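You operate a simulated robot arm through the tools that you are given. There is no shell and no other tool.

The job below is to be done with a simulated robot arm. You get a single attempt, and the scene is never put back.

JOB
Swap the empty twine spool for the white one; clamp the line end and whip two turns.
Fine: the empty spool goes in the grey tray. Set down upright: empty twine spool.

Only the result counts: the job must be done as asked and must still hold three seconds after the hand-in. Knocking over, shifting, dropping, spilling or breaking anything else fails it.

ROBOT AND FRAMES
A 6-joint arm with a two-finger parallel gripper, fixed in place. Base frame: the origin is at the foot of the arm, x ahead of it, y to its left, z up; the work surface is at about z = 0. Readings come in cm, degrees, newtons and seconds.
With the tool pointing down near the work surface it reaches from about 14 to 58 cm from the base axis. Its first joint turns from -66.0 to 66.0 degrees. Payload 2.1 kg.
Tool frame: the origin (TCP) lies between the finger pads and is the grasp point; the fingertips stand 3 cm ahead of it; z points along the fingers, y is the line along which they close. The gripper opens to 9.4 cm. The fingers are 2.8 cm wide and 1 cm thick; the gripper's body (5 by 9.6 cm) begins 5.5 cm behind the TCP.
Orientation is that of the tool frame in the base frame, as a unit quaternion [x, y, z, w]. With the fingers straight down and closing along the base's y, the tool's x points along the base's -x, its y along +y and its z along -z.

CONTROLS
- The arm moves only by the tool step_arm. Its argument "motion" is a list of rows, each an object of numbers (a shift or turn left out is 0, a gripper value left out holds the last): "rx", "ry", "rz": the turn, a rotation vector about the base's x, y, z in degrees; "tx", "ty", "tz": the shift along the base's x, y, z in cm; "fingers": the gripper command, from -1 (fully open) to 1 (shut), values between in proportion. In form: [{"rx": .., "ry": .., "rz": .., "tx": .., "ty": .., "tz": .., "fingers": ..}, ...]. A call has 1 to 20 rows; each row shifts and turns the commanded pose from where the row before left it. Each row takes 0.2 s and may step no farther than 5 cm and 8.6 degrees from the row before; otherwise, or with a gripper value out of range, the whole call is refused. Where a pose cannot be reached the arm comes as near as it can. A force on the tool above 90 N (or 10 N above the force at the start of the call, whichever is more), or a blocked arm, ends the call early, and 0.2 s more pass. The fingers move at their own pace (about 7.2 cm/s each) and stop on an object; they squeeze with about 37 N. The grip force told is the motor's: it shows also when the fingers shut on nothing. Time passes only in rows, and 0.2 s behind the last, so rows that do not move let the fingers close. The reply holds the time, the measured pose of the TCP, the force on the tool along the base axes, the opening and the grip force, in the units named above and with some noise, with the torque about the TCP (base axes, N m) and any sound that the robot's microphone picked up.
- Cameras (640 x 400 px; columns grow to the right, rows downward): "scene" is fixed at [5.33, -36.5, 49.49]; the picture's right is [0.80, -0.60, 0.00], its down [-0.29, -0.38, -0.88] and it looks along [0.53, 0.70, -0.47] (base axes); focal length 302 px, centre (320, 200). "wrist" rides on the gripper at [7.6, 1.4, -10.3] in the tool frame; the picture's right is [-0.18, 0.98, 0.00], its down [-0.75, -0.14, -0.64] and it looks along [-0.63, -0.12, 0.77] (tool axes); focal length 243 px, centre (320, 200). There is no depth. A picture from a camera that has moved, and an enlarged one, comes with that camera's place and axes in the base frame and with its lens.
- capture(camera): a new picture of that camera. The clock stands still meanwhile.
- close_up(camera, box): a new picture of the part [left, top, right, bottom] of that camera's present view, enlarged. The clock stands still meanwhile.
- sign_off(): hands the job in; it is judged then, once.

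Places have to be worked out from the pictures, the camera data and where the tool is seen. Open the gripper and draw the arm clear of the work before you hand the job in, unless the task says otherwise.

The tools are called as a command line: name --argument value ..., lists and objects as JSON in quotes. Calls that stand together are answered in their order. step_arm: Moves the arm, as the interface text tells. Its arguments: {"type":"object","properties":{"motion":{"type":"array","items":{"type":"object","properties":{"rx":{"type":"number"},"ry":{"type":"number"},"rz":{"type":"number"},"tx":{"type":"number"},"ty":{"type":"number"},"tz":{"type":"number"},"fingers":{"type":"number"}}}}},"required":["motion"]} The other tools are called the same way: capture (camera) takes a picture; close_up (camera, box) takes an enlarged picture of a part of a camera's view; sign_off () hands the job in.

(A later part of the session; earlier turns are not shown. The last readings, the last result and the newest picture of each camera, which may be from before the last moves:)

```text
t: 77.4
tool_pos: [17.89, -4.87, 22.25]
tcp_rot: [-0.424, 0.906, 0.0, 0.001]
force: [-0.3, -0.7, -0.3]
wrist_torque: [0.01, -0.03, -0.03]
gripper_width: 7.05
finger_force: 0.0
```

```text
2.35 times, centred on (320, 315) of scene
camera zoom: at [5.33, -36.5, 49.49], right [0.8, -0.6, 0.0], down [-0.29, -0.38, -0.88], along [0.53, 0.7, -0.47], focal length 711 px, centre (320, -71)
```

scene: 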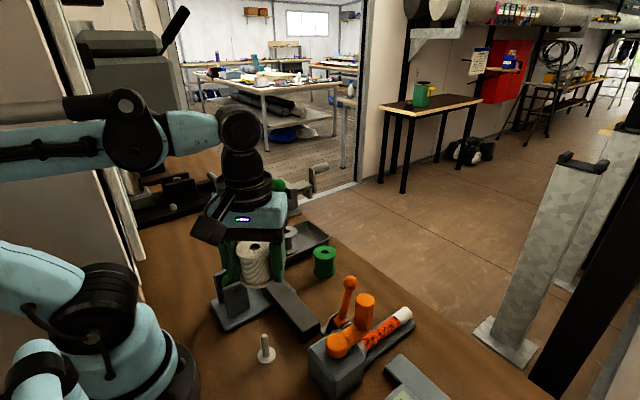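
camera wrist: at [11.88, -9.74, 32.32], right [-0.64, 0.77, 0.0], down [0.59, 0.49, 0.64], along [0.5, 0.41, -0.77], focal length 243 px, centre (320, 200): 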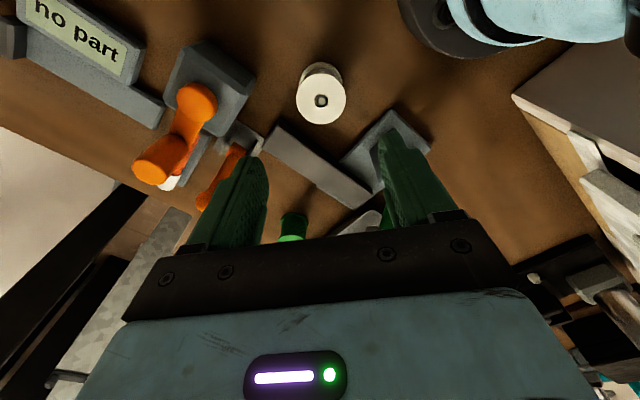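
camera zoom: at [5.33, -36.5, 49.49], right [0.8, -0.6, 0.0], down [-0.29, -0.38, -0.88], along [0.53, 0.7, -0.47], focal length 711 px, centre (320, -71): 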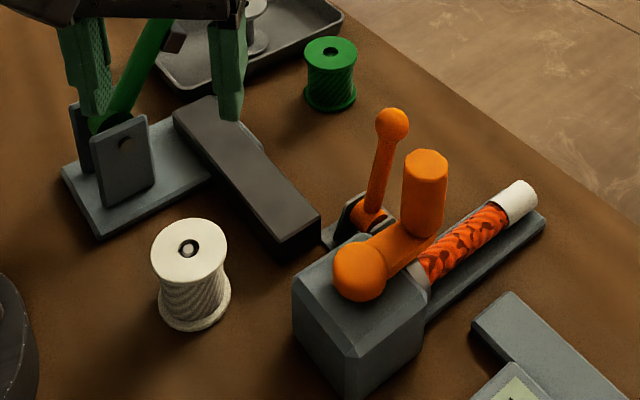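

White spool is correctly on the pin. Next I'll take a side look at the clamp lever from the +y side, swinging the wrist camera round at a safe height.

step_arm --motion '[{"tx": 1.2, "ty": 0.2, "rz": -7.5, "fingers": -1}, {"tx": 1.2, "ty": 0.2, "rz": -7.5}, {"tx": 1.2, "ty": 0.2, "rz": -7.5}, {"tx": 1.2, "ty": 0.2, "rz": -7.5}, {"tx": 1.2, "ty": 0.2, "rz": -7.5}, {"tx": 1.2, "ty": 0.2, "rz": -7.5}, {"tx": 1.2, "ty": 0.2, "rz": -7.5}, {"tx": 1.2, "ty": 0.2, "rz": -7.5}, {"tx": 1.2, "ty": 0.2, "rz": -7.5}, {"tx": 1.2, "ty": 0.2, "rz": -7.5}, {"tx": 1.2, "ty": 0.2, "rz": -7.5}, {"tx": 1.2, "ty": 0.2, "rz": -7.5}, {"tx": 1.2, "ty": 0.2, "rz": -7.5}, {"tx": 1.2, "ty": 0.2, "rz": -7.5}, {"tx": 1.2, "ty": 0.2, "rz": -7.5}, {"tx": 1, "ty": 0.2, "rz": -7.5}]'

capture --camera "wrist"

capture --camera "scene"

```text
t: 80.8
tool_pos: [37.12, -1.28, 22.19]
tcp_rot: [0.574, 0.819, 0.0, 0.001]
force: [-0.7, 0.5, 0.4]
wrist_torque: [-0.02, -0.02, 0.04]
gripper_width: 9.41
finger_force: 0.0
```

```text
taken
camera wrist: at [35.78, 6.3, 32.32], right [0.99, 0.16, 0.0], down [0.12, -0.76, 0.64], along [0.1, -0.63, -0.77], focal length 243 px, centre (320, 200)
```

wrist: 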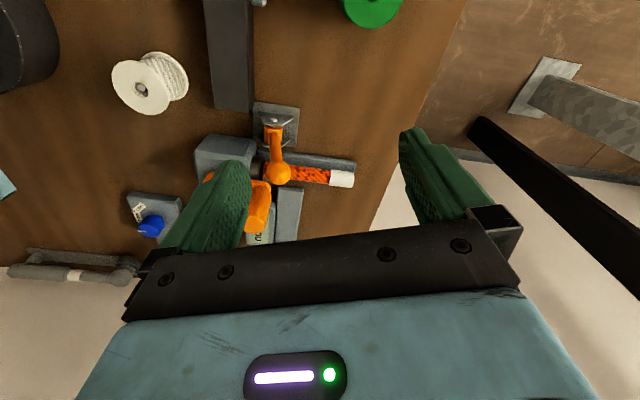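

```text
taken
```

scene: 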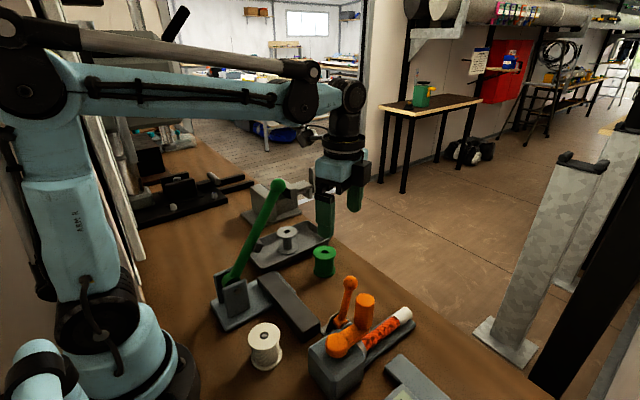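

close_up --camera "wrist" --box '[200, 80, 370, 200]'

close_up --camera "wrist" --box '[240, 90, 320, 190]'

```text
3.33 times, centred on (285, 140) of wrist
camera zoom: at [35.78, 6.3, 32.32], right [0.99, 0.16, 0.0], down [0.12, -0.76, 0.64], along [0.1, -0.63, -0.77], focal length 809 px, centre (437, 400)
```

zoom: 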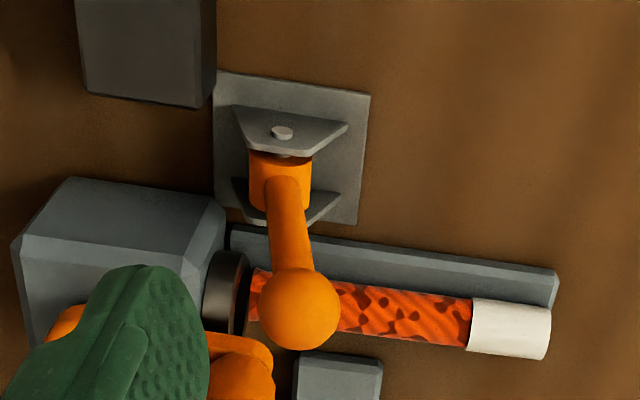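

```text
4.00 times, centred on (280, 140) of wrist
camera zoom: at [35.78, 6.3, 32.32], right [0.99, 0.16, 0.0], down [0.12, -0.76, 0.64], along [0.1, -0.63, -0.77], focal length 970 px, centre (480, 440)
```

zoom: 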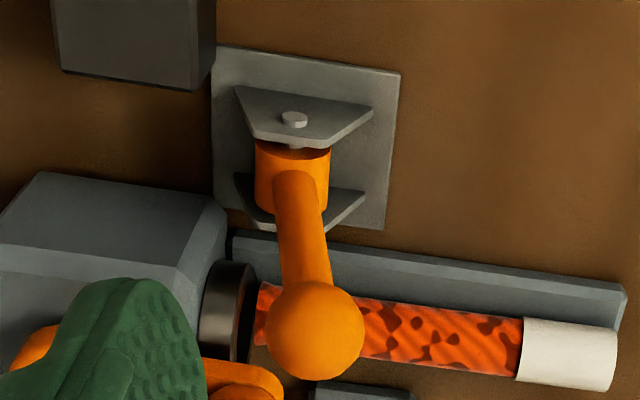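

The clamp pivots about y at roughly (32.0, −8.2, 2.2) with its ball at about (33.75, −8.1, 11.3), i.e. about 79° up. I'll return to yaw 0, move above the ball with a reduced opening, and grip the ball between pads (closing along y) so the lever can pivot in the grip.

step_arm --motion '[{"tx": -0.37, "ty": -0.76, "rz": 7.8}, {"tx": -0.37, "ty": -0.76, "rz": 7.8}, {"tx": -0.37, "ty": -0.76, "rz": 7.8}, {"tx": -0.37, "ty": -0.76, "rz": 7.8}, {"tx": -0.37, "ty": -0.76, "rz": 7.8}, {"tx": -0.37, "ty": -0.76, "rz": 7.8}, {"tx": -0.37, "ty": -0.76, "rz": 7.8}, {"tx": -0.37, "ty": -0.76, "rz": 7.8}, {"tx": -0.37, "ty": -0.76, "rz": 7.6, "fingers": 0.0}, {"fingers": 0.0}, {}]'

capture --camera "wrist"

close_up --camera "scene" --box '[300, 180, 440, 340]'

```text
t: 83.2
tool_pos: [33.58, -8.2, 22.11]
tcp_rot: [-0.001, 1.0, 0.0, 0.001]
force: [-0.1, -0.4, 0.4]
wrist_torque: [0.01, 0.01, 0.01]
gripper_width: 4.71
finger_force: 0.2
```

```text
taken
camera wrist: at [25.96, -6.88, 32.29], right [0.18, 0.98, 0.0], down [0.75, -0.14, 0.64], along [0.63, -0.12, -0.77], focal length 243 px, centre (320, 200)
```

wrist: 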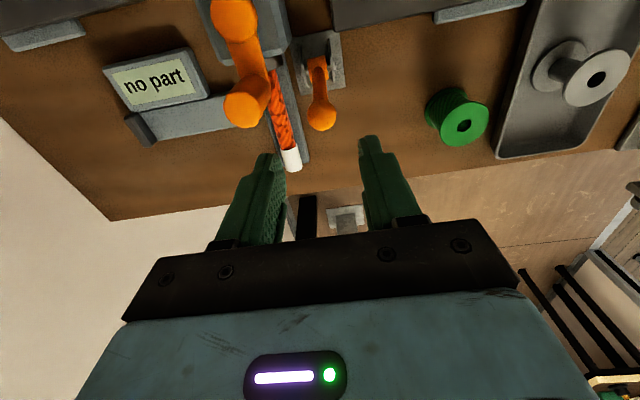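

```text
2.50 times, centred on (370, 260) of scene
camera zoom: at [5.33, -36.5, 49.49], right [0.8, -0.6, 0.0], down [-0.29, -0.38, -0.88], along [0.53, 0.7, -0.47], focal length 756 px, centre (195, 50)
```

zoom: 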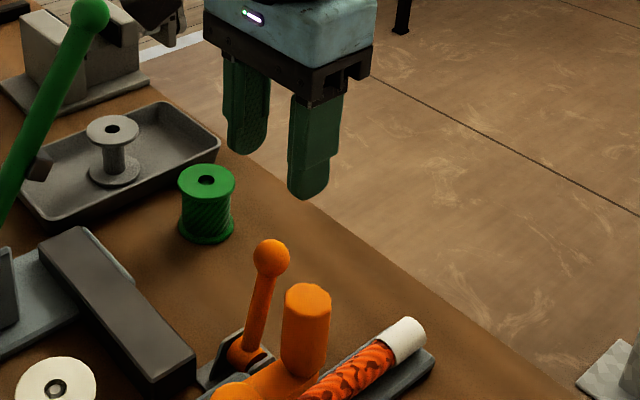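

The ball is exactly under the TCP in the image. Descending with a 4 cm opening so the fingers pass either side of the ball.

step_arm --motion '[{"fingers": 0.13, "tz": -2}, {"tz": -2}, {"tz": -1.5}, {"tz": -1}, {}]'

capture --camera "wrist"

close_up --camera "scene" --box '[300, 220, 420, 340]'

```text
t: 84.4
tool_pos: [33.55, -8.29, 15.62]
tcp_rot: [0.0, 1.0, 0.0, 0.0]
force: [0.1, 0.0, 0.7]
wrist_torque: [0.01, 0.01, -0.02]
gripper_width: 4.11
finger_force: 0.0
```

```text
taken
camera wrist: at [25.86, -6.85, 25.79], right [0.18, 0.98, 0.0], down [0.75, -0.14, 0.64], along [0.63, -0.12, -0.77], focal length 243 px, centre (320, 200)
```

wrist: 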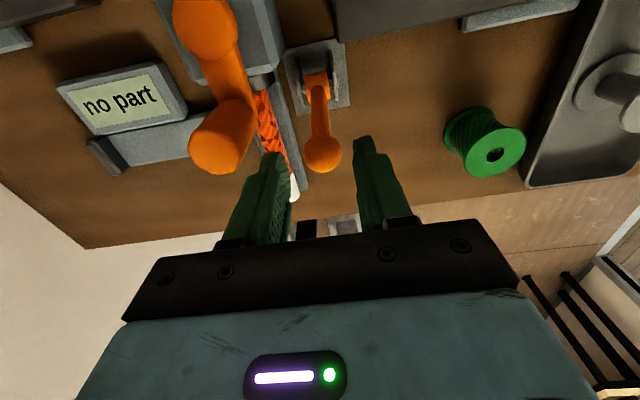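

```text
3.33 times, centred on (360, 280) of scene
camera zoom: at [5.33, -36.5, 49.49], right [0.8, -0.6, 0.0], down [-0.29, -0.38, -0.88], along [0.53, 0.7, -0.47], focal length 1007 px, centre (187, -67)
```

zoom: 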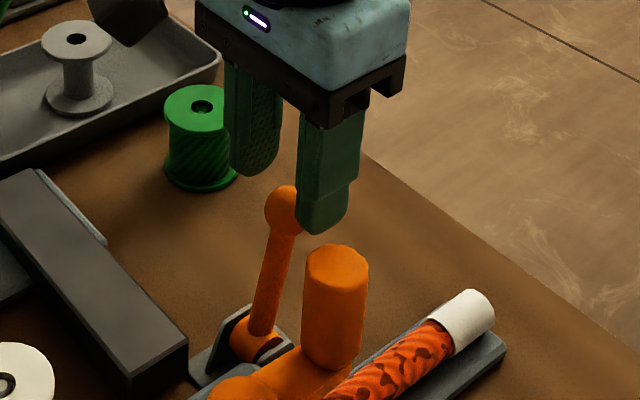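

Ball is slightly forward/left of centre (≈+0.25, +0.15). Correcting, descending to z ≈ 12.9, and closing on the ball.

step_arm --motion '[{"tx": 0.25, "ty": 0.15}, {"tz": -1}, {"tz": -1}, {"tz": -0.7}, {}]'

capture --camera "wrist"

step_arm --motion '[{"fingers": 0.4}, {"fingers": 0.7}, {"fingers": 0.7}, {}]'

close_up --camera "wrist" --box '[220, 80, 420, 240]'

```text
t: 85.6
tool_pos: [33.8, -8.05, 12.91]
tcp_rot: [-0.001, 1.0, -0.001, 0.001]
force: [0.3, -0.1, 0.6]
wrist_torque: [0.0, -0.01, 0.0]
gripper_width: 4.1
finger_force: 0.1
```

```text
taken
camera wrist: at [26.13, -6.65, 23.11], right [0.18, 0.98, 0.0], down [0.75, -0.14, 0.64], along [0.63, -0.12, -0.77], focal length 243 px, centre (320, 200)
```

wrist: 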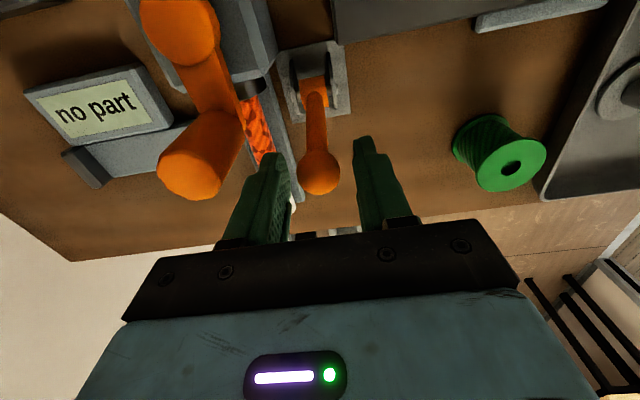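

```text
t: 86.6
tool_pos: [33.81, -8.03, 12.85]
tcp_rot: [0.0, 1.0, -0.001, 0.001]
force: [0.8, -17.1, -5.5]
wrist_torque: [-0.27, -0.14, 0.03]
gripper_width: 2.48
finger_force: 44.8
```

```text
2.50 times, centred on (320, 160) of wrist
camera zoom: at [26.13, -6.72, 23.11], right [0.18, 0.98, 0.0], down [0.75, -0.14, 0.64], along [0.63, -0.12, -0.77], focal length 606 px, centre (320, 300)
```

zoom: 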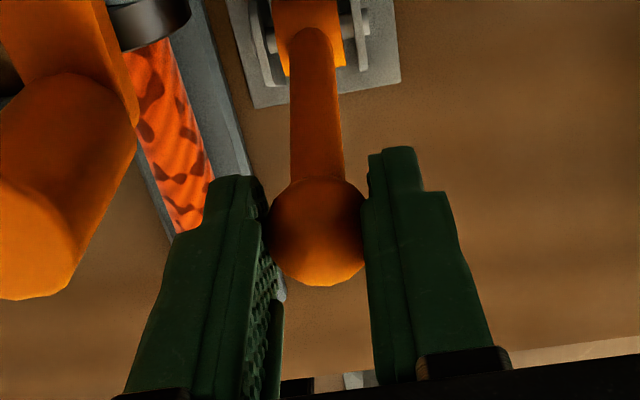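

Ball gripped (2.48 cm). The −17 N in y shows I'm slightly too far +y; I'll relieve that and test a small arc step toward +x to see whether the lever moves freely that way.

step_arm --motion '[{"ty": -0.12}, {}, {"tx": 0.4, "tz": -0.09}, {"tx": 0.4, "tz": -0.1}, {}]'

close_up --camera "wrist" --box '[220, 80, 420, 240]'

```text
t: 87.8
tool_pos: [34.49, -8.2, 12.89]
tcp_rot: [0.001, 1.0, -0.001, -0.002]
force: [-16.9, -12.9, -7.1]
wrist_torque: [-0.12, 1.37, -0.05]
gripper_width: 2.49
finger_force: 45.3
```

```text
2.50 times, centred on (320, 160) of wrist
camera zoom: at [26.88, -6.74, 22.97], right [0.18, 0.98, 0.0], down [0.76, -0.14, 0.64], along [0.63, -0.12, -0.77], focal length 606 px, centre (320, 300)
```

zoom: 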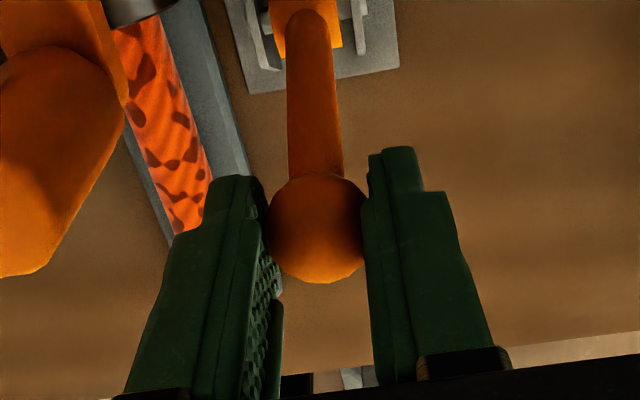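

The lever is moving with the gripper toward +x with moderate resistance (~17 N). I'll continue along the arc in small steps, watching the force.

step_arm --motion '[{"tx": 0.39, "tz": -0.13}, {"tx": 0.38, "tz": -0.14}, {}]'

step_arm --motion '[{"tx": 0.37, "tz": -0.16}, {"tx": 0.37, "tz": -0.18}, {}]'

capture --camera "wrist"

close_up --camera "scene" --box '[300, 220, 420, 340]'

```text
t: 88.6
tool_pos: [35.36, -8.22, 12.58]
tcp_rot: [-0.001, 1.0, 0.001, -0.002]
force: [-14.3, -1.3, 3.2]
wrist_torque: [-0.02, 1.39, 0.02]
gripper_width: 2.51
finger_force: 44.9
```

```text
t: 89.4
tool_pos: [36.32, -8.1, 12.09]
tcp_rot: [-0.001, 1.0, 0.001, 0.002]
force: [-3.0, -1.9, 22.7]
wrist_torque: [-0.03, 1.16, -0.03]
gripper_width: 2.5
finger_force: 44.8
```

```text
taken
camera wrist: at [28.54, -6.76, 22.22], right [0.18, 0.98, 0.0], down [0.75, -0.14, 0.64], along [0.63, -0.12, -0.77], focal length 243 px, centre (320, 200)
```

wrist: 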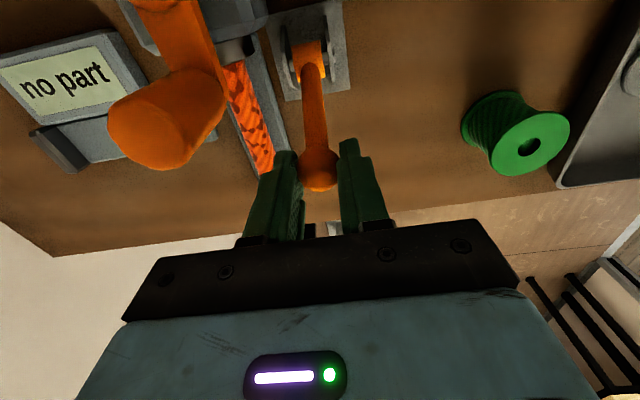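

```text
3.33 times, centred on (360, 280) of scene
camera zoom: at [5.32, -36.49, 49.49], right [0.8, -0.6, 0.0], down [-0.29, -0.38, -0.88], along [0.53, 0.7, -0.47], focal length 1007 px, centre (187, -67)
```

zoom: 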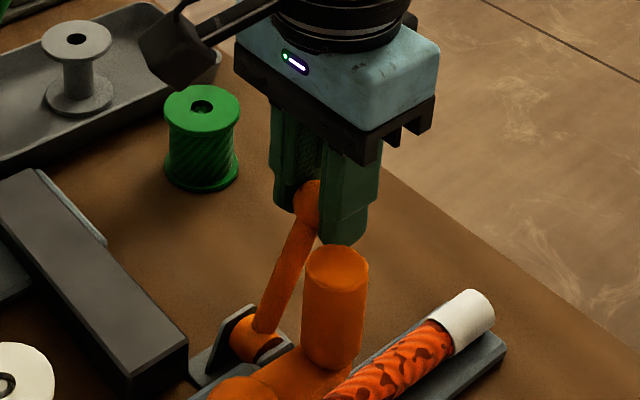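

The lever follows smoothly (about 27° from vertical now). Continuing the arc in 5° increments.

step_arm --motion '[{"tx": 0.71, "tz": -0.39}, {"tx": 0.68, "tz": -0.45}, {"tx": 0.63, "tz": -0.5}, {}]'

capture --camera "wrist"

```text
t: 90.4
tool_pos: [38.19, -8.18, 10.71]
tcp_rot: [-0.002, 1.0, 0.003, -0.002]
force: [-14.0, 16.0, 1.0]
wrist_torque: [0.15, 1.11, -0.06]
gripper_width: 2.49
finger_force: 45.0
```

```text
taken
camera wrist: at [30.47, -6.83, 20.95], right [0.18, 0.98, 0.0], down [0.76, -0.14, 0.64], along [0.63, -0.11, -0.77], focal length 243 px, centre (320, 200)
```

wrist: 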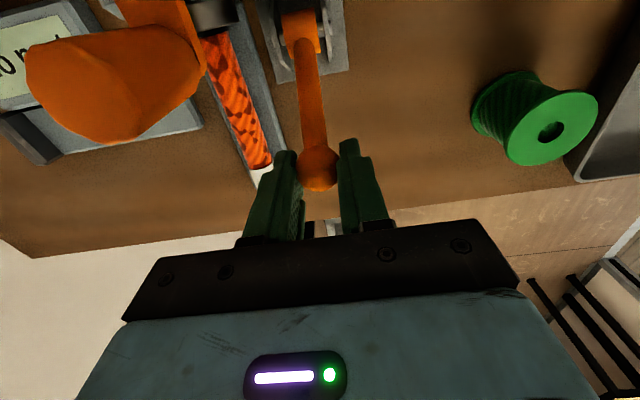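

Tracking the arc well (~42°). Continuing, with a small y correction.

step_arm --motion '[{"tx": 0.59, "tz": -0.56, "ty": 0.08}, {"tx": 0.54, "tz": -0.61}, {"tx": 0.48, "tz": -0.65}, {}]'

step_arm --motion '[{"tx": 0.42, "tz": -0.69}, {"tx": 0.36, "tz": -0.73}, {}]'

capture --camera "wrist"

close_up --camera "scene" --box '[310, 220, 430, 340]'

```text
t: 91.4
tool_pos: [40.02, -8.13, 9.12]
tcp_rot: [-0.001, 1.0, -0.001, 0.001]
force: [-0.1, 1.9, 15.8]
wrist_torque: [-0.05, 1.17, 0.03]
gripper_width: 2.52
finger_force: 45.1
```

```text
t: 92.2
tool_pos: [40.69, -8.17, 7.48]
tcp_rot: [-0.001, 1.0, 0.001, 0.002]
force: [7.5, 12.8, 13.2]
wrist_torque: [0.07, 0.67, -0.06]
gripper_width: 2.51
finger_force: 44.6
```

```text
taken
camera wrist: at [32.93, -6.8, 17.59], right [0.18, 0.98, 0.0], down [0.75, -0.14, 0.64], along [0.63, -0.11, -0.76], focal length 243 px, centre (320, 200)
```

wrist: 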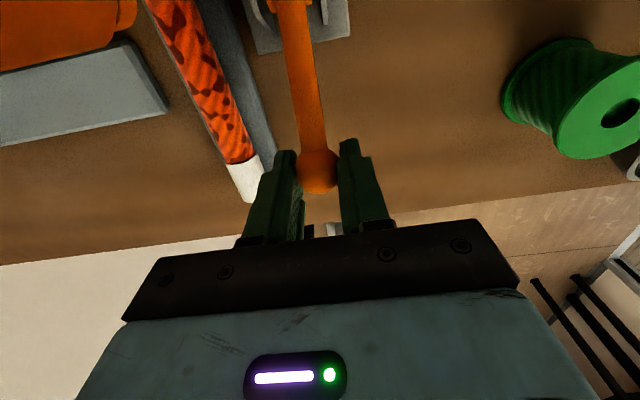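

```text
3.33 times, centred on (370, 280) of scene
camera zoom: at [5.32, -36.49, 49.49], right [0.8, -0.6, 0.0], down [-0.29, -0.38, -0.88], along [0.53, 0.7, -0.47], focal length 1007 px, centre (153, -67)
```

zoom: 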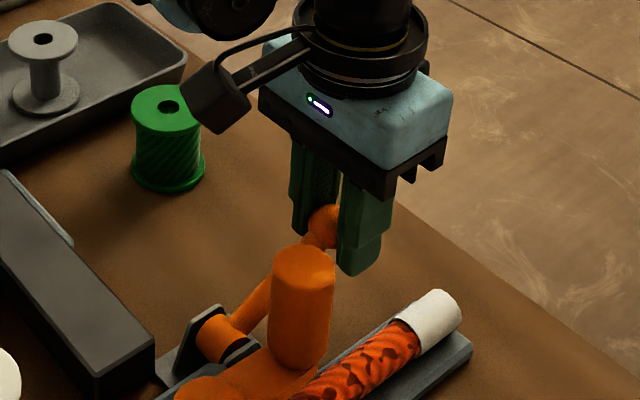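

About 67° from vertical now. Continuing down cautiously to find the end stop.

step_arm --motion '[{"tx": 0.3, "tz": -0.75, "ty": 0.05}, {}]'

step_arm --motion '[{"tx": 0.2, "tz": -0.77}, {}]'

capture --camera "wrist"

```text
t: 92.8
tool_pos: [40.71, -8.13, 6.78]
tcp_rot: [-0.001, 1.0, 0.0, -0.001]
force: [-3.9, 12.8, 12.7]
wrist_torque: [0.11, 1.18, -0.05]
gripper_width: 2.52
finger_force: 45.0
```

```text
t: 93.4
tool_pos: [41.05, -8.16, 6.14]
tcp_rot: [0.0, 1.0, 0.0, 0.001]
force: [1.7, 12.5, 14.1]
wrist_torque: [0.08, 1.11, -0.06]
gripper_width: 2.51
finger_force: 44.7
```

```text
taken
camera wrist: at [33.36, -6.77, 16.11], right [0.18, 0.98, 0.0], down [0.75, -0.14, 0.64], along [0.63, -0.12, -0.77], focal length 243 px, centre (320, 200)
```

wrist: 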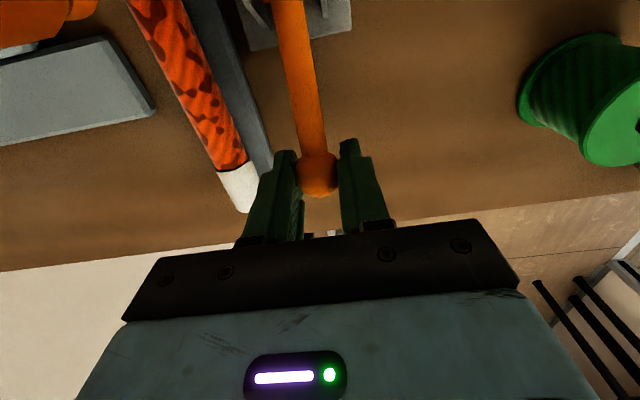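

Still moving freely. Continuing.

step_arm --motion '[{"tx": 0.15, "tz": -0.6, "ty": 0.05}, {}]'

step_arm --motion '[{"tx": 0.08, "tz": -0.5}, {}]'

step_arm --motion '[{"tx": 0.03, "tz": -0.5}, {}]'

capture --camera "wrist"

close_up --camera "scene" --box '[310, 240, 430, 340]'

```text
t: 94.0
tool_pos: [41.26, -8.13, 5.33]
tcp_rot: [-0.001, 1.0, 0.0, -0.001]
force: [-11.2, 11.6, 10.4]
wrist_torque: [0.02, 1.1, -0.03]
gripper_width: 2.52
finger_force: 45.1
```

```text
t: 94.6
tool_pos: [41.23, -8.15, 5.01]
tcp_rot: [0.0, 1.0, 0.001, 0.0]
force: [-6.1, 11.1, 12.0]
wrist_torque: [0.1, 1.19, -0.06]
gripper_width: 2.55
finger_force: 44.9
```

```text
t: 95.2
tool_pos: [41.43, -8.12, 4.53]
tcp_rot: [0.0, 1.0, 0.0, 0.001]
force: [4.7, 6.0, 13.2]
wrist_torque: [0.01, 0.95, -0.04]
gripper_width: 2.53
finger_force: 45.1
```

```text
taken
camera wrist: at [33.61, -6.75, 14.65], right [0.18, 0.98, 0.0], down [0.75, -0.14, 0.64], along [0.63, -0.12, -0.76], focal length 243 px, centre (320, 200)
```

wrist: 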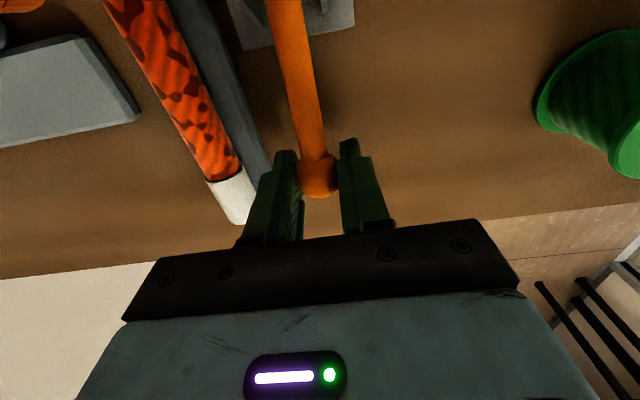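

```text
4.00 times, centred on (370, 290) of scene
camera zoom: at [5.32, -36.5, 49.49], right [0.8, -0.6, 0.0], down [-0.29, -0.38, -0.88], along [0.53, 0.7, -0.47], focal length 1209 px, centre (120, -160)
```

zoom: 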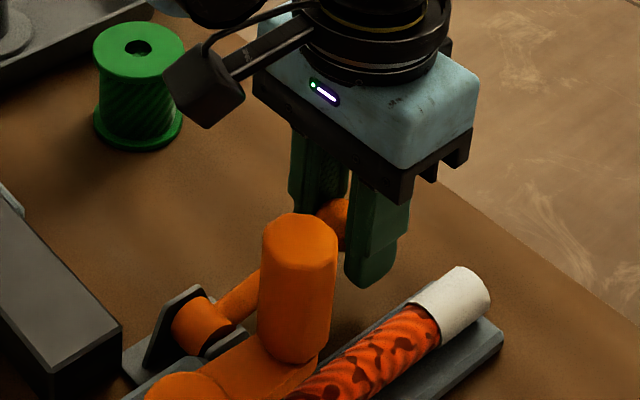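

The lever is near horizontal (ball z ≈ 3), still without a stop. Continuing in 0.3 cm steps.

step_arm --motion '[{"tz": -0.3}, {}]'

step_arm --motion '[{"tz": -0.3}, {}]'

step_arm --motion '[{"tz": -0.25}, {}]'

close_up --camera "wrist" --box '[220, 80, 420, 240]'

```text
t: 95.8
tool_pos: [41.34, -8.05, 4.21]
tcp_rot: [-0.001, 1.0, 0.0, 0.001]
force: [10.1, -1.3, 14.6]
wrist_torque: [-0.02, 1.08, 0.02]
gripper_width: 2.54
finger_force: 44.7
```

```text
t: 96.4
tool_pos: [41.27, -8.29, 3.95]
tcp_rot: [0.0, 1.0, 0.0, 0.001]
force: [10.7, -11.5, 38.8]
wrist_torque: [-0.14, 0.36, 0.08]
gripper_width: 2.51
finger_force: 44.9
```

```text
t: 97.0
tool_pos: [41.19, -8.16, 3.7]
tcp_rot: [0.0, 1.0, -0.002, 0.001]
force: [1.1, -19.3, 27.0]
wrist_torque: [-0.08, -0.17, 0.01]
gripper_width: 2.51
finger_force: 44.8
```

```text
2.50 times, centred on (320, 160) of wrist
camera zoom: at [33.55, -6.7, 13.81], right [0.18, 0.98, 0.0], down [0.75, -0.14, 0.64], along [0.63, -0.12, -0.77], focal length 606 px, centre (320, 300)
```

zoom: 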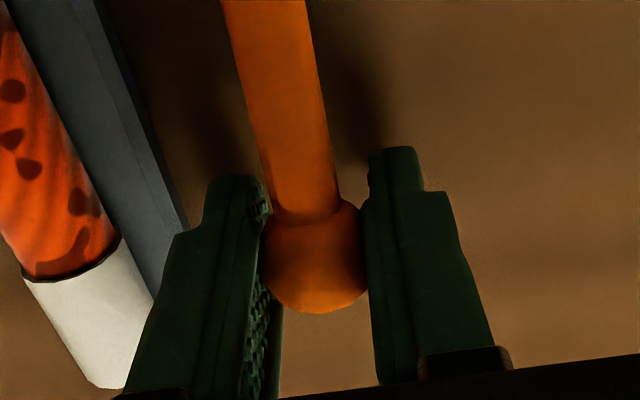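

Force spiked and the ball began slipping up in the pads: the lever has reached its end stop near horizontal. Opening slightly and rising to verify that it stays down.

step_arm --motion '[{"fingers": 0.3}, {"fingers": 0.25}, {}, {"tz": 1}, {"tz": 2}, {"tz": 2}, {"tz": 2}, {"tz": 2}, {"tz": 1}, {}]'

capture --camera "wrist"

close_up --camera "scene" --box '[300, 260, 440, 400]'

```text
t: 99.2
tool_pos: [41.13, -8.11, 13.65]
tcp_rot: [-0.001, 1.0, 0.0, 0.001]
force: [0.0, 0.1, 0.4]
wrist_torque: [-0.01, -0.04, -0.01]
gripper_width: 3.51
finger_force: 0.1
```

```text
taken
camera wrist: at [33.57, -6.67, 23.71], right [0.18, 0.98, 0.0], down [0.75, -0.14, 0.64], along [0.63, -0.12, -0.77], focal length 243 px, centre (320, 200)
```

wrist: 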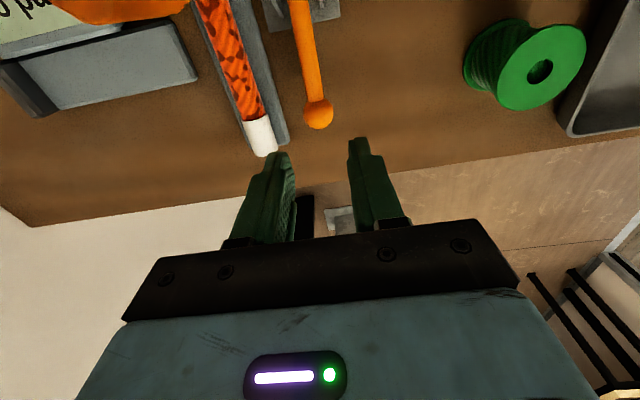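

```text
2.86 times, centred on (370, 330) of scene
camera zoom: at [5.33, -36.5, 49.49], right [0.8, -0.6, 0.0], down [-0.29, -0.38, -0.88], along [0.53, 0.7, -0.47], focal length 863 px, centre (177, -171)
```

zoom: 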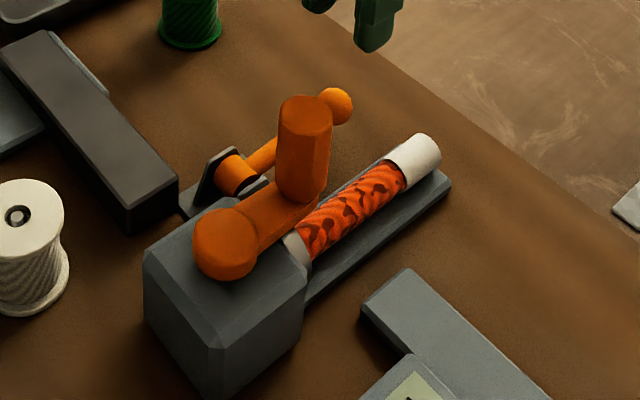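

The lever stays down (ball ≈ (40.9, −8.2, 3.6)). To make sure it's hard against its stop, I'll press down on the ball with closed fingertips.

step_arm --motion '[{"fingers": 1}, {"fingers": 1}, {"tz": -2}, {"tz": -1.5}, {"tz": -1}, {"tz": -0.5}]'

step_arm --motion '[{"tz": -0.3}, {"tz": -0.3}]'

step_arm --motion '[{"tz": -0.2}, {"tz": -0.2}]'

```text
t: 100.6
tool_pos: [41.48, -8.11, 8.54]
tcp_rot: [-0.001, 1.0, 0.0, 0.001]
force: [-0.7, -0.4, -0.1]
wrist_torque: [0.01, 0.01, -0.01]
gripper_width: 0.01
finger_force: 33.1
```

```text
t: 101.2
tool_pos: [41.45, -8.19, 7.93]
tcp_rot: [-0.001, 1.0, 0.0, 0.001]
force: [-0.1, 0.3, 0.0]
wrist_torque: [0.01, 0.02, -0.02]
gripper_width: 0.01
finger_force: 33.4
```

```text
t: 101.8
tool_pos: [41.45, -8.15, 7.57]
tcp_rot: [-0.001, 1.0, -0.001, 0.002]
force: [4.6, -3.5, 46.2]
wrist_torque: [-0.1, 0.03, 0.12]
gripper_width: 0.02
finger_force: 33.3
```

46 N with almost no motion: the clamp is firmly at its stop. Now rising and moving over the crank handle.

step_arm --motion '[{"tz": 1}, {"tz": 2}, {"tz": 3}, {"tz": 3}, {"tz": 3}, {"tz": 2.5, "tx": -1, "ty": -0.5}, {"tx": -2, "ty": -1, "fingers": 0}, {"tx": -2, "ty": -1}, {"tx": -2, "ty": -1}, {"tx": -2, "ty": -1}, {"tx": -1.3, "ty": -1}, {}]'

capture --camera "wrist"

close_up --camera "wrist" --box '[240, 20, 400, 150]'

close_up --camera "scene" --box '[290, 250, 450, 400]'

```text
t: 104.4
tool_pos: [30.89, -13.65, 22.28]
tcp_rot: [-0.001, 1.0, 0.0, 0.001]
force: [-1.3, 0.3, -0.5]
wrist_torque: [0.02, -0.02, 0.0]
gripper_width: 4.7
finger_force: 0.0
```

```text
taken
camera wrist: at [23.29, -12.24, 32.41], right [0.18, 0.98, 0.0], down [0.75, -0.14, 0.64], along [0.63, -0.12, -0.77], focal length 243 px, centre (320, 200)
```

wrist: 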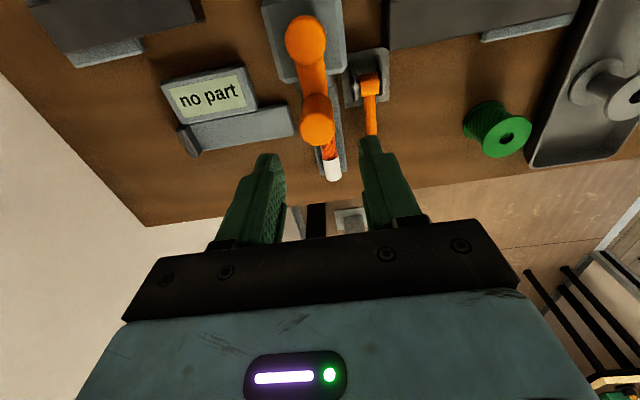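

```text
3.08 times, centred on (320, 85) of wrist
camera zoom: at [23.29, -12.24, 32.41], right [0.18, 0.98, 0.0], down [0.75, -0.14, 0.64], along [0.63, -0.12, -0.77], focal length 746 px, centre (320, 554)
```

zoom: 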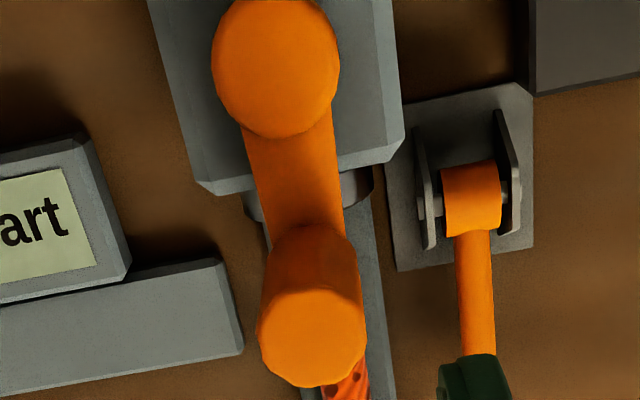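

```text
2.67 times, centred on (370, 325) of scene
camera zoom: at [5.33, -36.5, 49.49], right [0.8, -0.6, 0.0], down [-0.29, -0.38, -0.88], along [0.53, 0.7, -0.47], focal length 806 px, centre (187, -133)
```

zoom: 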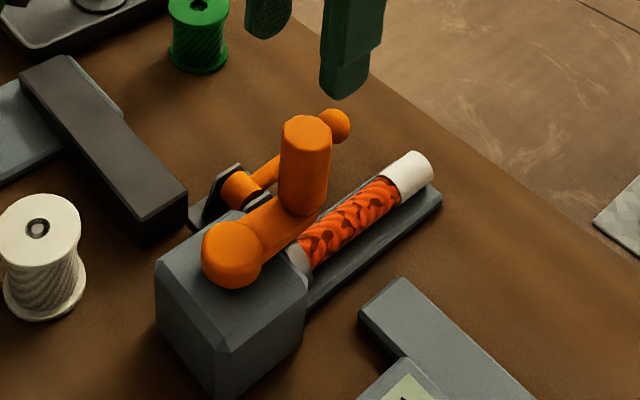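

Handle top is at about (31.2, −13.88, 13.95), diameter ≈ 2.8 cm, crank axis (25.7, −13.86), so radius ≈ 5.45 cm. Centring over the handle and descending with the fingers straddling it.

step_arm --motion '[{"tx": 0.32, "ty": -0.22}, {"tz": -2}, {"tz": -1.5}, {"tz": -1}, {}, {}]'

capture --camera "wrist"

close_up --camera "scene" --box '[290, 220, 430, 360]'

```text
t: 105.8
tool_pos: [31.35, -13.75, 17.65]
tcp_rot: [-0.001, 1.0, 0.001, 0.002]
force: [-0.6, -0.5, -0.8]
wrist_torque: [-0.01, 0.04, -0.01]
gripper_width: 4.69
finger_force: 0.0
```

```text
taken
camera wrist: at [23.68, -12.38, 27.75], right [0.18, 0.98, 0.0], down [0.75, -0.14, 0.64], along [0.63, -0.12, -0.77], focal length 243 px, centre (320, 200)
```

wrist: 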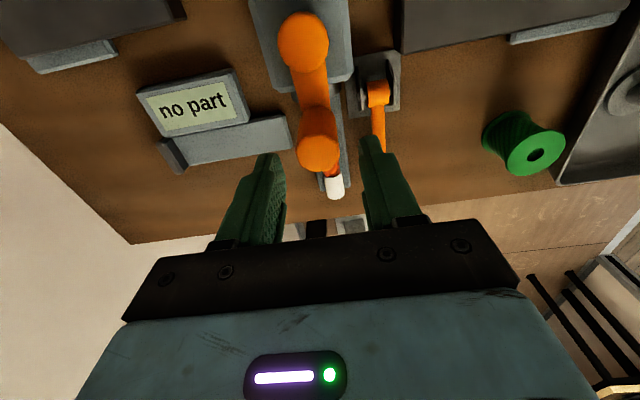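

```text
2.86 times, centred on (360, 290) of scene
camera zoom: at [5.33, -36.5, 49.49], right [0.8, -0.6, 0.0], down [-0.29, -0.38, -0.88], along [0.53, 0.7, -0.47], focal length 863 px, centre (206, -57)
```

zoom: 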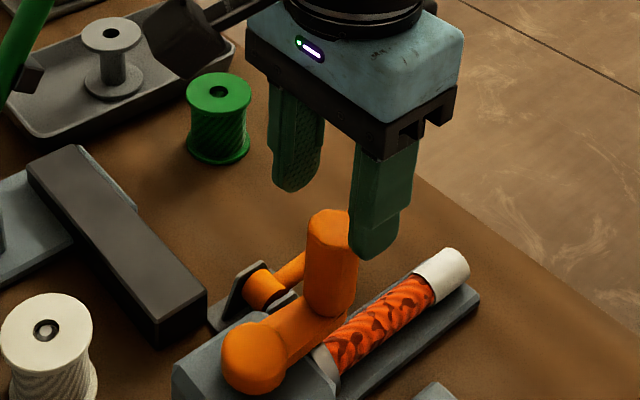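

Handle centre about (31.16, −13.93). Correcting and descending to z ≈ 12.3, then gripping.

step_arm --motion '[{"tx": -0.15, "ty": -0.16}, {"tz": -1.5}, {"tz": -1.5}, {"tz": -1.3}, {"tz": -1}, {}, {}]'

capture --camera "wrist"

close_up --camera "scene" --box '[290, 230, 430, 370]'

```text
t: 107.4
tool_pos: [31.15, -13.97, 12.34]
tcp_rot: [-0.001, 1.0, 0.001, 0.001]
force: [0.2, -0.2, 0.2]
wrist_torque: [-0.01, 0.03, 0.01]
gripper_width: 4.71
finger_force: 0.0
```

```text
taken
camera wrist: at [23.55, -12.58, 22.53], right [0.18, 0.98, 0.0], down [0.75, -0.14, 0.64], along [0.63, -0.12, -0.77], focal length 243 px, centre (320, 200)
```

wrist: 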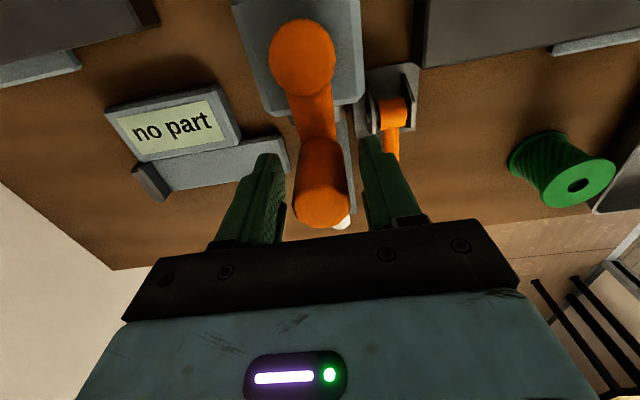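

```text
2.86 times, centred on (360, 300) of scene
camera zoom: at [5.33, -36.5, 49.49], right [0.8, -0.6, 0.0], down [-0.29, -0.38, -0.88], along [0.53, 0.7, -0.47], focal length 863 px, centre (206, -86)
```

zoom: 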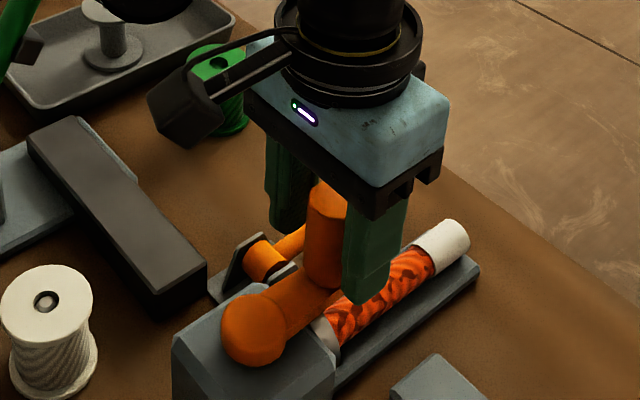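

Handle is centred between the pads. Closing on it.

step_arm --motion '[{"fingers": 0.3}, {"fingers": 0.6}, {"fingers": 0.6}, {}]'

close_up --camera "wrist" --box '[220, 20, 420, 240]'

```text
t: 108.4
tool_pos: [31.41, -14.05, 12.28]
tcp_rot: [-0.001, 1.0, 0.0, 0.002]
force: [15.2, 0.5, -4.7]
wrist_torque: [0.41, -0.01, 0.02]
gripper_width: 3.08
finger_force: 45.1
```

```text
1.82 times, centred on (320, 130) of wrist
camera zoom: at [23.6, -12.57, 22.53], right [0.18, 0.98, 0.0], down [0.75, -0.14, 0.64], along [0.63, -0.12, -0.76], focal length 441 px, centre (320, 327)
```

zoom: 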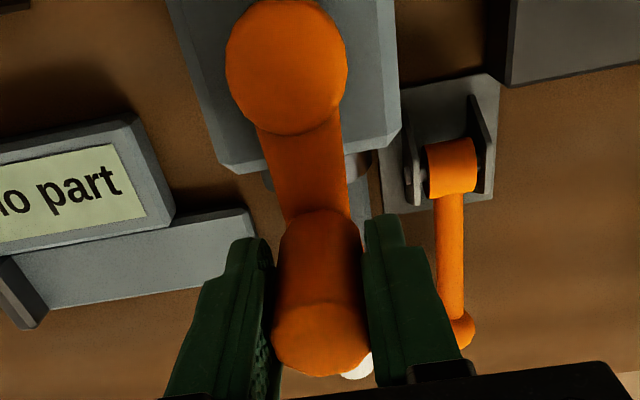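

Gripped at 3.08 cm; the 15 N in x suggests the handle is ~0.15 cm further out, so I'll relieve that and then try a small counter-clockwise turn (toward +y) to feel the crank's resistance.

step_arm --motion '[{"tx": 0.12}, {}, {"tx": -0.02, "ty": 0.48}, {"tx": -0.06, "ty": 0.48}, {}]'

close_up --camera "wrist" --box '[220, 20, 420, 240]'

```text
t: 109.6
tool_pos: [31.19, -13.1, 12.4]
tcp_rot: [0.0, 1.0, 0.0, -0.001]
force: [-11.7, -2.7, 33.7]
wrist_torque: [0.51, 0.07, 0.0]
gripper_width: 3.09
finger_force: 45.1
```

```text
1.82 times, centred on (320, 130) of wrist
camera zoom: at [23.58, -11.57, 22.47], right [0.18, 0.98, 0.0], down [0.75, -0.14, 0.64], along [0.63, -0.12, -0.77], focal length 441 px, centre (320, 327)
```

zoom: 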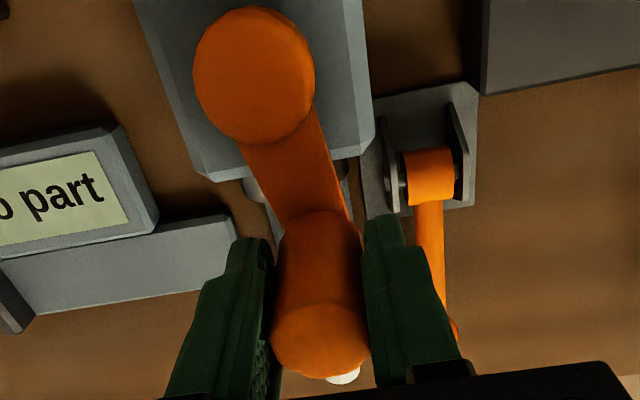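

The crank turned about 10° CCW with little tangential resistance, but a 34 N vertical reading appeared. Checking whether that's transient.

step_arm --motion '[{}]'

close_up --camera "scene" --box '[290, 230, 430, 370]'

```text
t: 110.0
tool_pos: [31.2, -12.85, 12.2]
tcp_rot: [0.001, 1.0, 0.0, -0.001]
force: [-18.2, -3.2, 29.8]
wrist_torque: [0.49, 0.08, -0.01]
gripper_width: 3.03
finger_force: 45.7
```

```text
2.86 times, centred on (360, 300) of scene
camera zoom: at [5.32, -36.49, 49.5], right [0.8, -0.6, 0.0], down [-0.29, -0.38, -0.88], along [0.53, 0.7, -0.47], focal length 863 px, centre (206, -86)
```

zoom: 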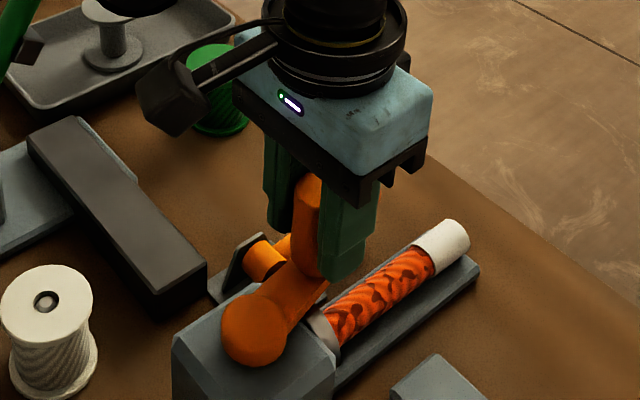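

It's static friction between grip and handle; I'll relieve it slightly (tz +0.15, tx −0.1) and continue CCW along the circle with R ≈ 5.45 in 10° steps.

step_arm --motion '[{"tx": -0.1, "tz": 0.15}, {"tx": -0.246, "ty": 0.918}, {"tx": -0.402, "ty": 0.861}, {"tx": -0.545, "ty": 0.778}]'

capture --camera "wrist"

close_up --camera "scene" --box '[290, 230, 430, 370]'

```text
t: 111.0
tool_pos: [29.87, -10.35, 12.51]
tcp_rot: [-0.001, 1.0, 0.002, 0.001]
force: [17.9, 15.4, -33.5]
wrist_torque: [-0.51, -0.26, -0.01]
gripper_width: 2.99
finger_force: 44.9
```

```text
taken
camera wrist: at [22.3, -8.95, 22.56], right [0.18, 0.98, 0.0], down [0.75, -0.14, 0.64], along [0.63, -0.11, -0.76], focal length 243 px, centre (320, 200)
```

wrist: 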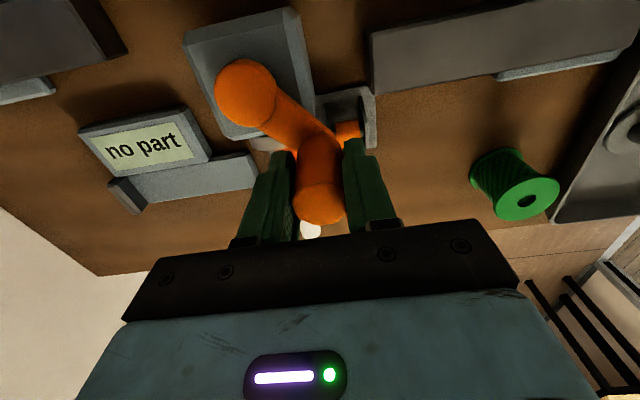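

```text
2.86 times, centred on (360, 300) of scene
camera zoom: at [5.34, -36.5, 49.49], right [0.8, -0.6, 0.0], down [-0.29, -0.38, -0.88], along [0.53, 0.7, -0.47], focal length 863 px, centre (206, -86)
```

zoom: 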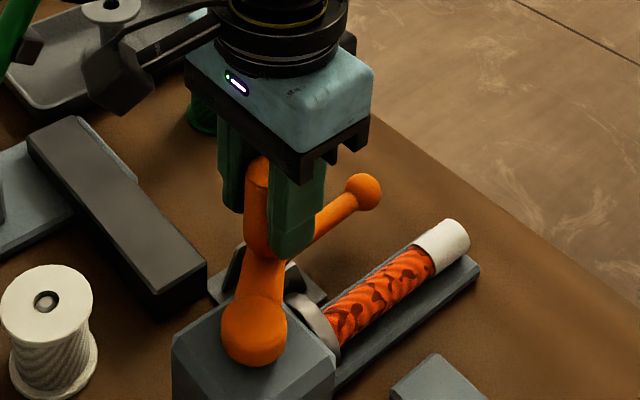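

Crank at ~40° and tracking the circle exactly. Continuing to 90° with a tiny z relief.

step_arm --motion '[{"tx": -0.671, "ty": 0.671, "tz": -0.08}, {"tx": -0.778, "ty": 0.545}, {"tx": -0.861, "ty": 0.402}, {"tx": -0.918, "ty": 0.246}, {"tx": -0.946, "ty": 0.083}]'

capture --camera "wrist"

close_up --camera "scene" --box '[290, 230, 430, 370]'

```text
t: 112.2
tool_pos: [25.88, -8.44, 12.29]
tcp_rot: [-0.001, 1.0, 0.002, -0.001]
force: [0.1, 19.3, 36.9]
wrist_torque: [-0.3, 0.13, 0.0]
gripper_width: 3.02
finger_force: 45.3
```

```text
taken
camera wrist: at [18.18, -7.11, 22.54], right [0.18, 0.98, 0.0], down [0.75, -0.14, 0.64], along [0.63, -0.11, -0.77], focal length 243 px, centre (320, 200)
```

wrist: 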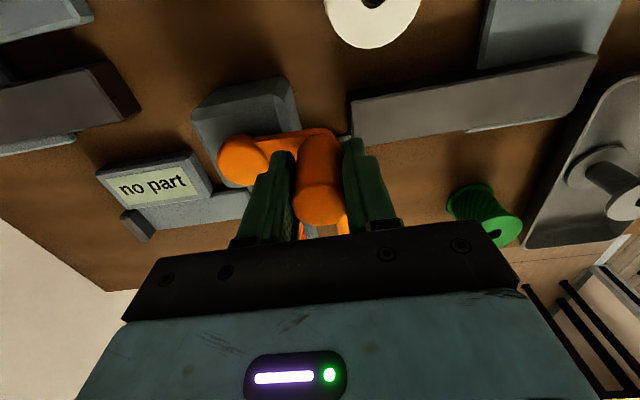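

```text
2.86 times, centred on (360, 300) of scene
camera zoom: at [5.32, -36.49, 49.5], right [0.8, -0.6, 0.0], down [-0.29, -0.38, -0.88], along [0.53, 0.7, -0.47], focal length 863 px, centre (206, -86)
```

zoom: 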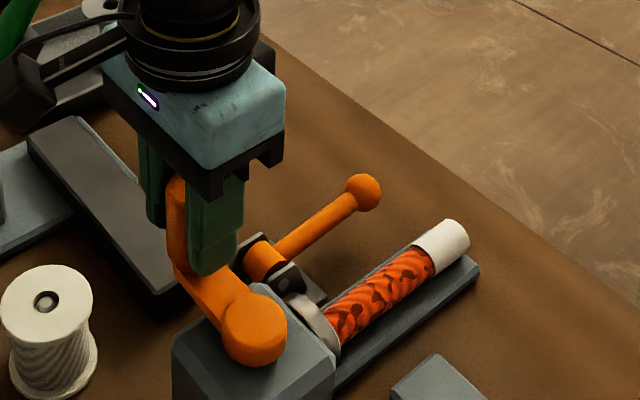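

At 90° now, right on the circle. Continuing to 180°.

step_arm --motion '[{"tx": -0.946, "ty": -0.05, "tz": 0.05}, {"tx": -0.918, "ty": -0.24}, {"tx": -0.861, "ty": -0.4}, {"tx": -0.778, "ty": -0.545}]'

step_arm --motion '[{"tx": -0.671, "ty": -0.671}, {"tx": -0.545, "ty": -0.778}, {"tx": -0.402, "ty": -0.861}, {"tx": -0.246, "ty": -0.918}, {"tx": -0.083, "ty": -0.946}]'

capture --camera "wrist"

capture --camera "scene"

```text
t: 113.2
tool_pos: [22.23, -9.74, 12.36]
tcp_rot: [0.0, 1.0, 0.0, 0.0]
force: [-8.5, 10.6, 35.3]
wrist_torque: [0.08, 0.35, 0.01]
gripper_width: 2.98
finger_force: 44.8
```

```text
t: 114.4
tool_pos: [20.42, -13.92, 12.38]
tcp_rot: [0.001, 1.0, 0.0, 0.002]
force: [-1.8, -0.2, -19.5]
wrist_torque: [-0.01, -1.06, 0.01]
gripper_width: 2.99
finger_force: 45.0
```

```text
taken
camera wrist: at [12.72, -12.44, 22.56], right [0.18, 0.98, 0.0], down [0.75, -0.14, 0.64], along [0.63, -0.12, -0.77], focal length 243 px, centre (320, 200)
```

wrist: 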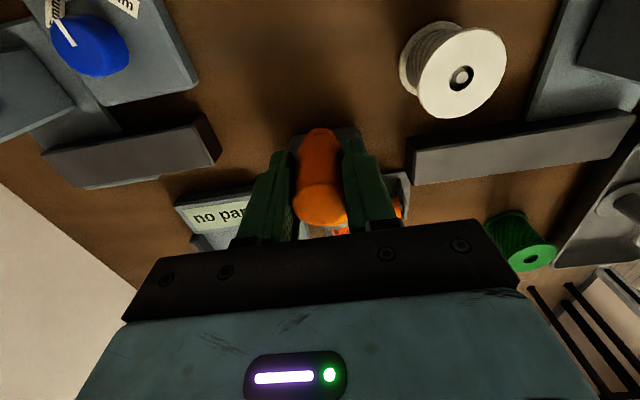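

```text
taken
```

scene: 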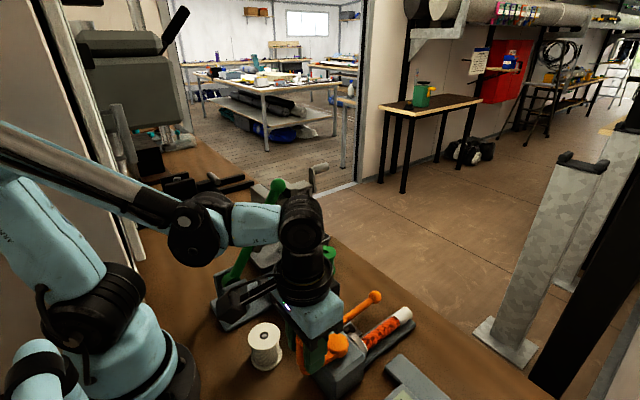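

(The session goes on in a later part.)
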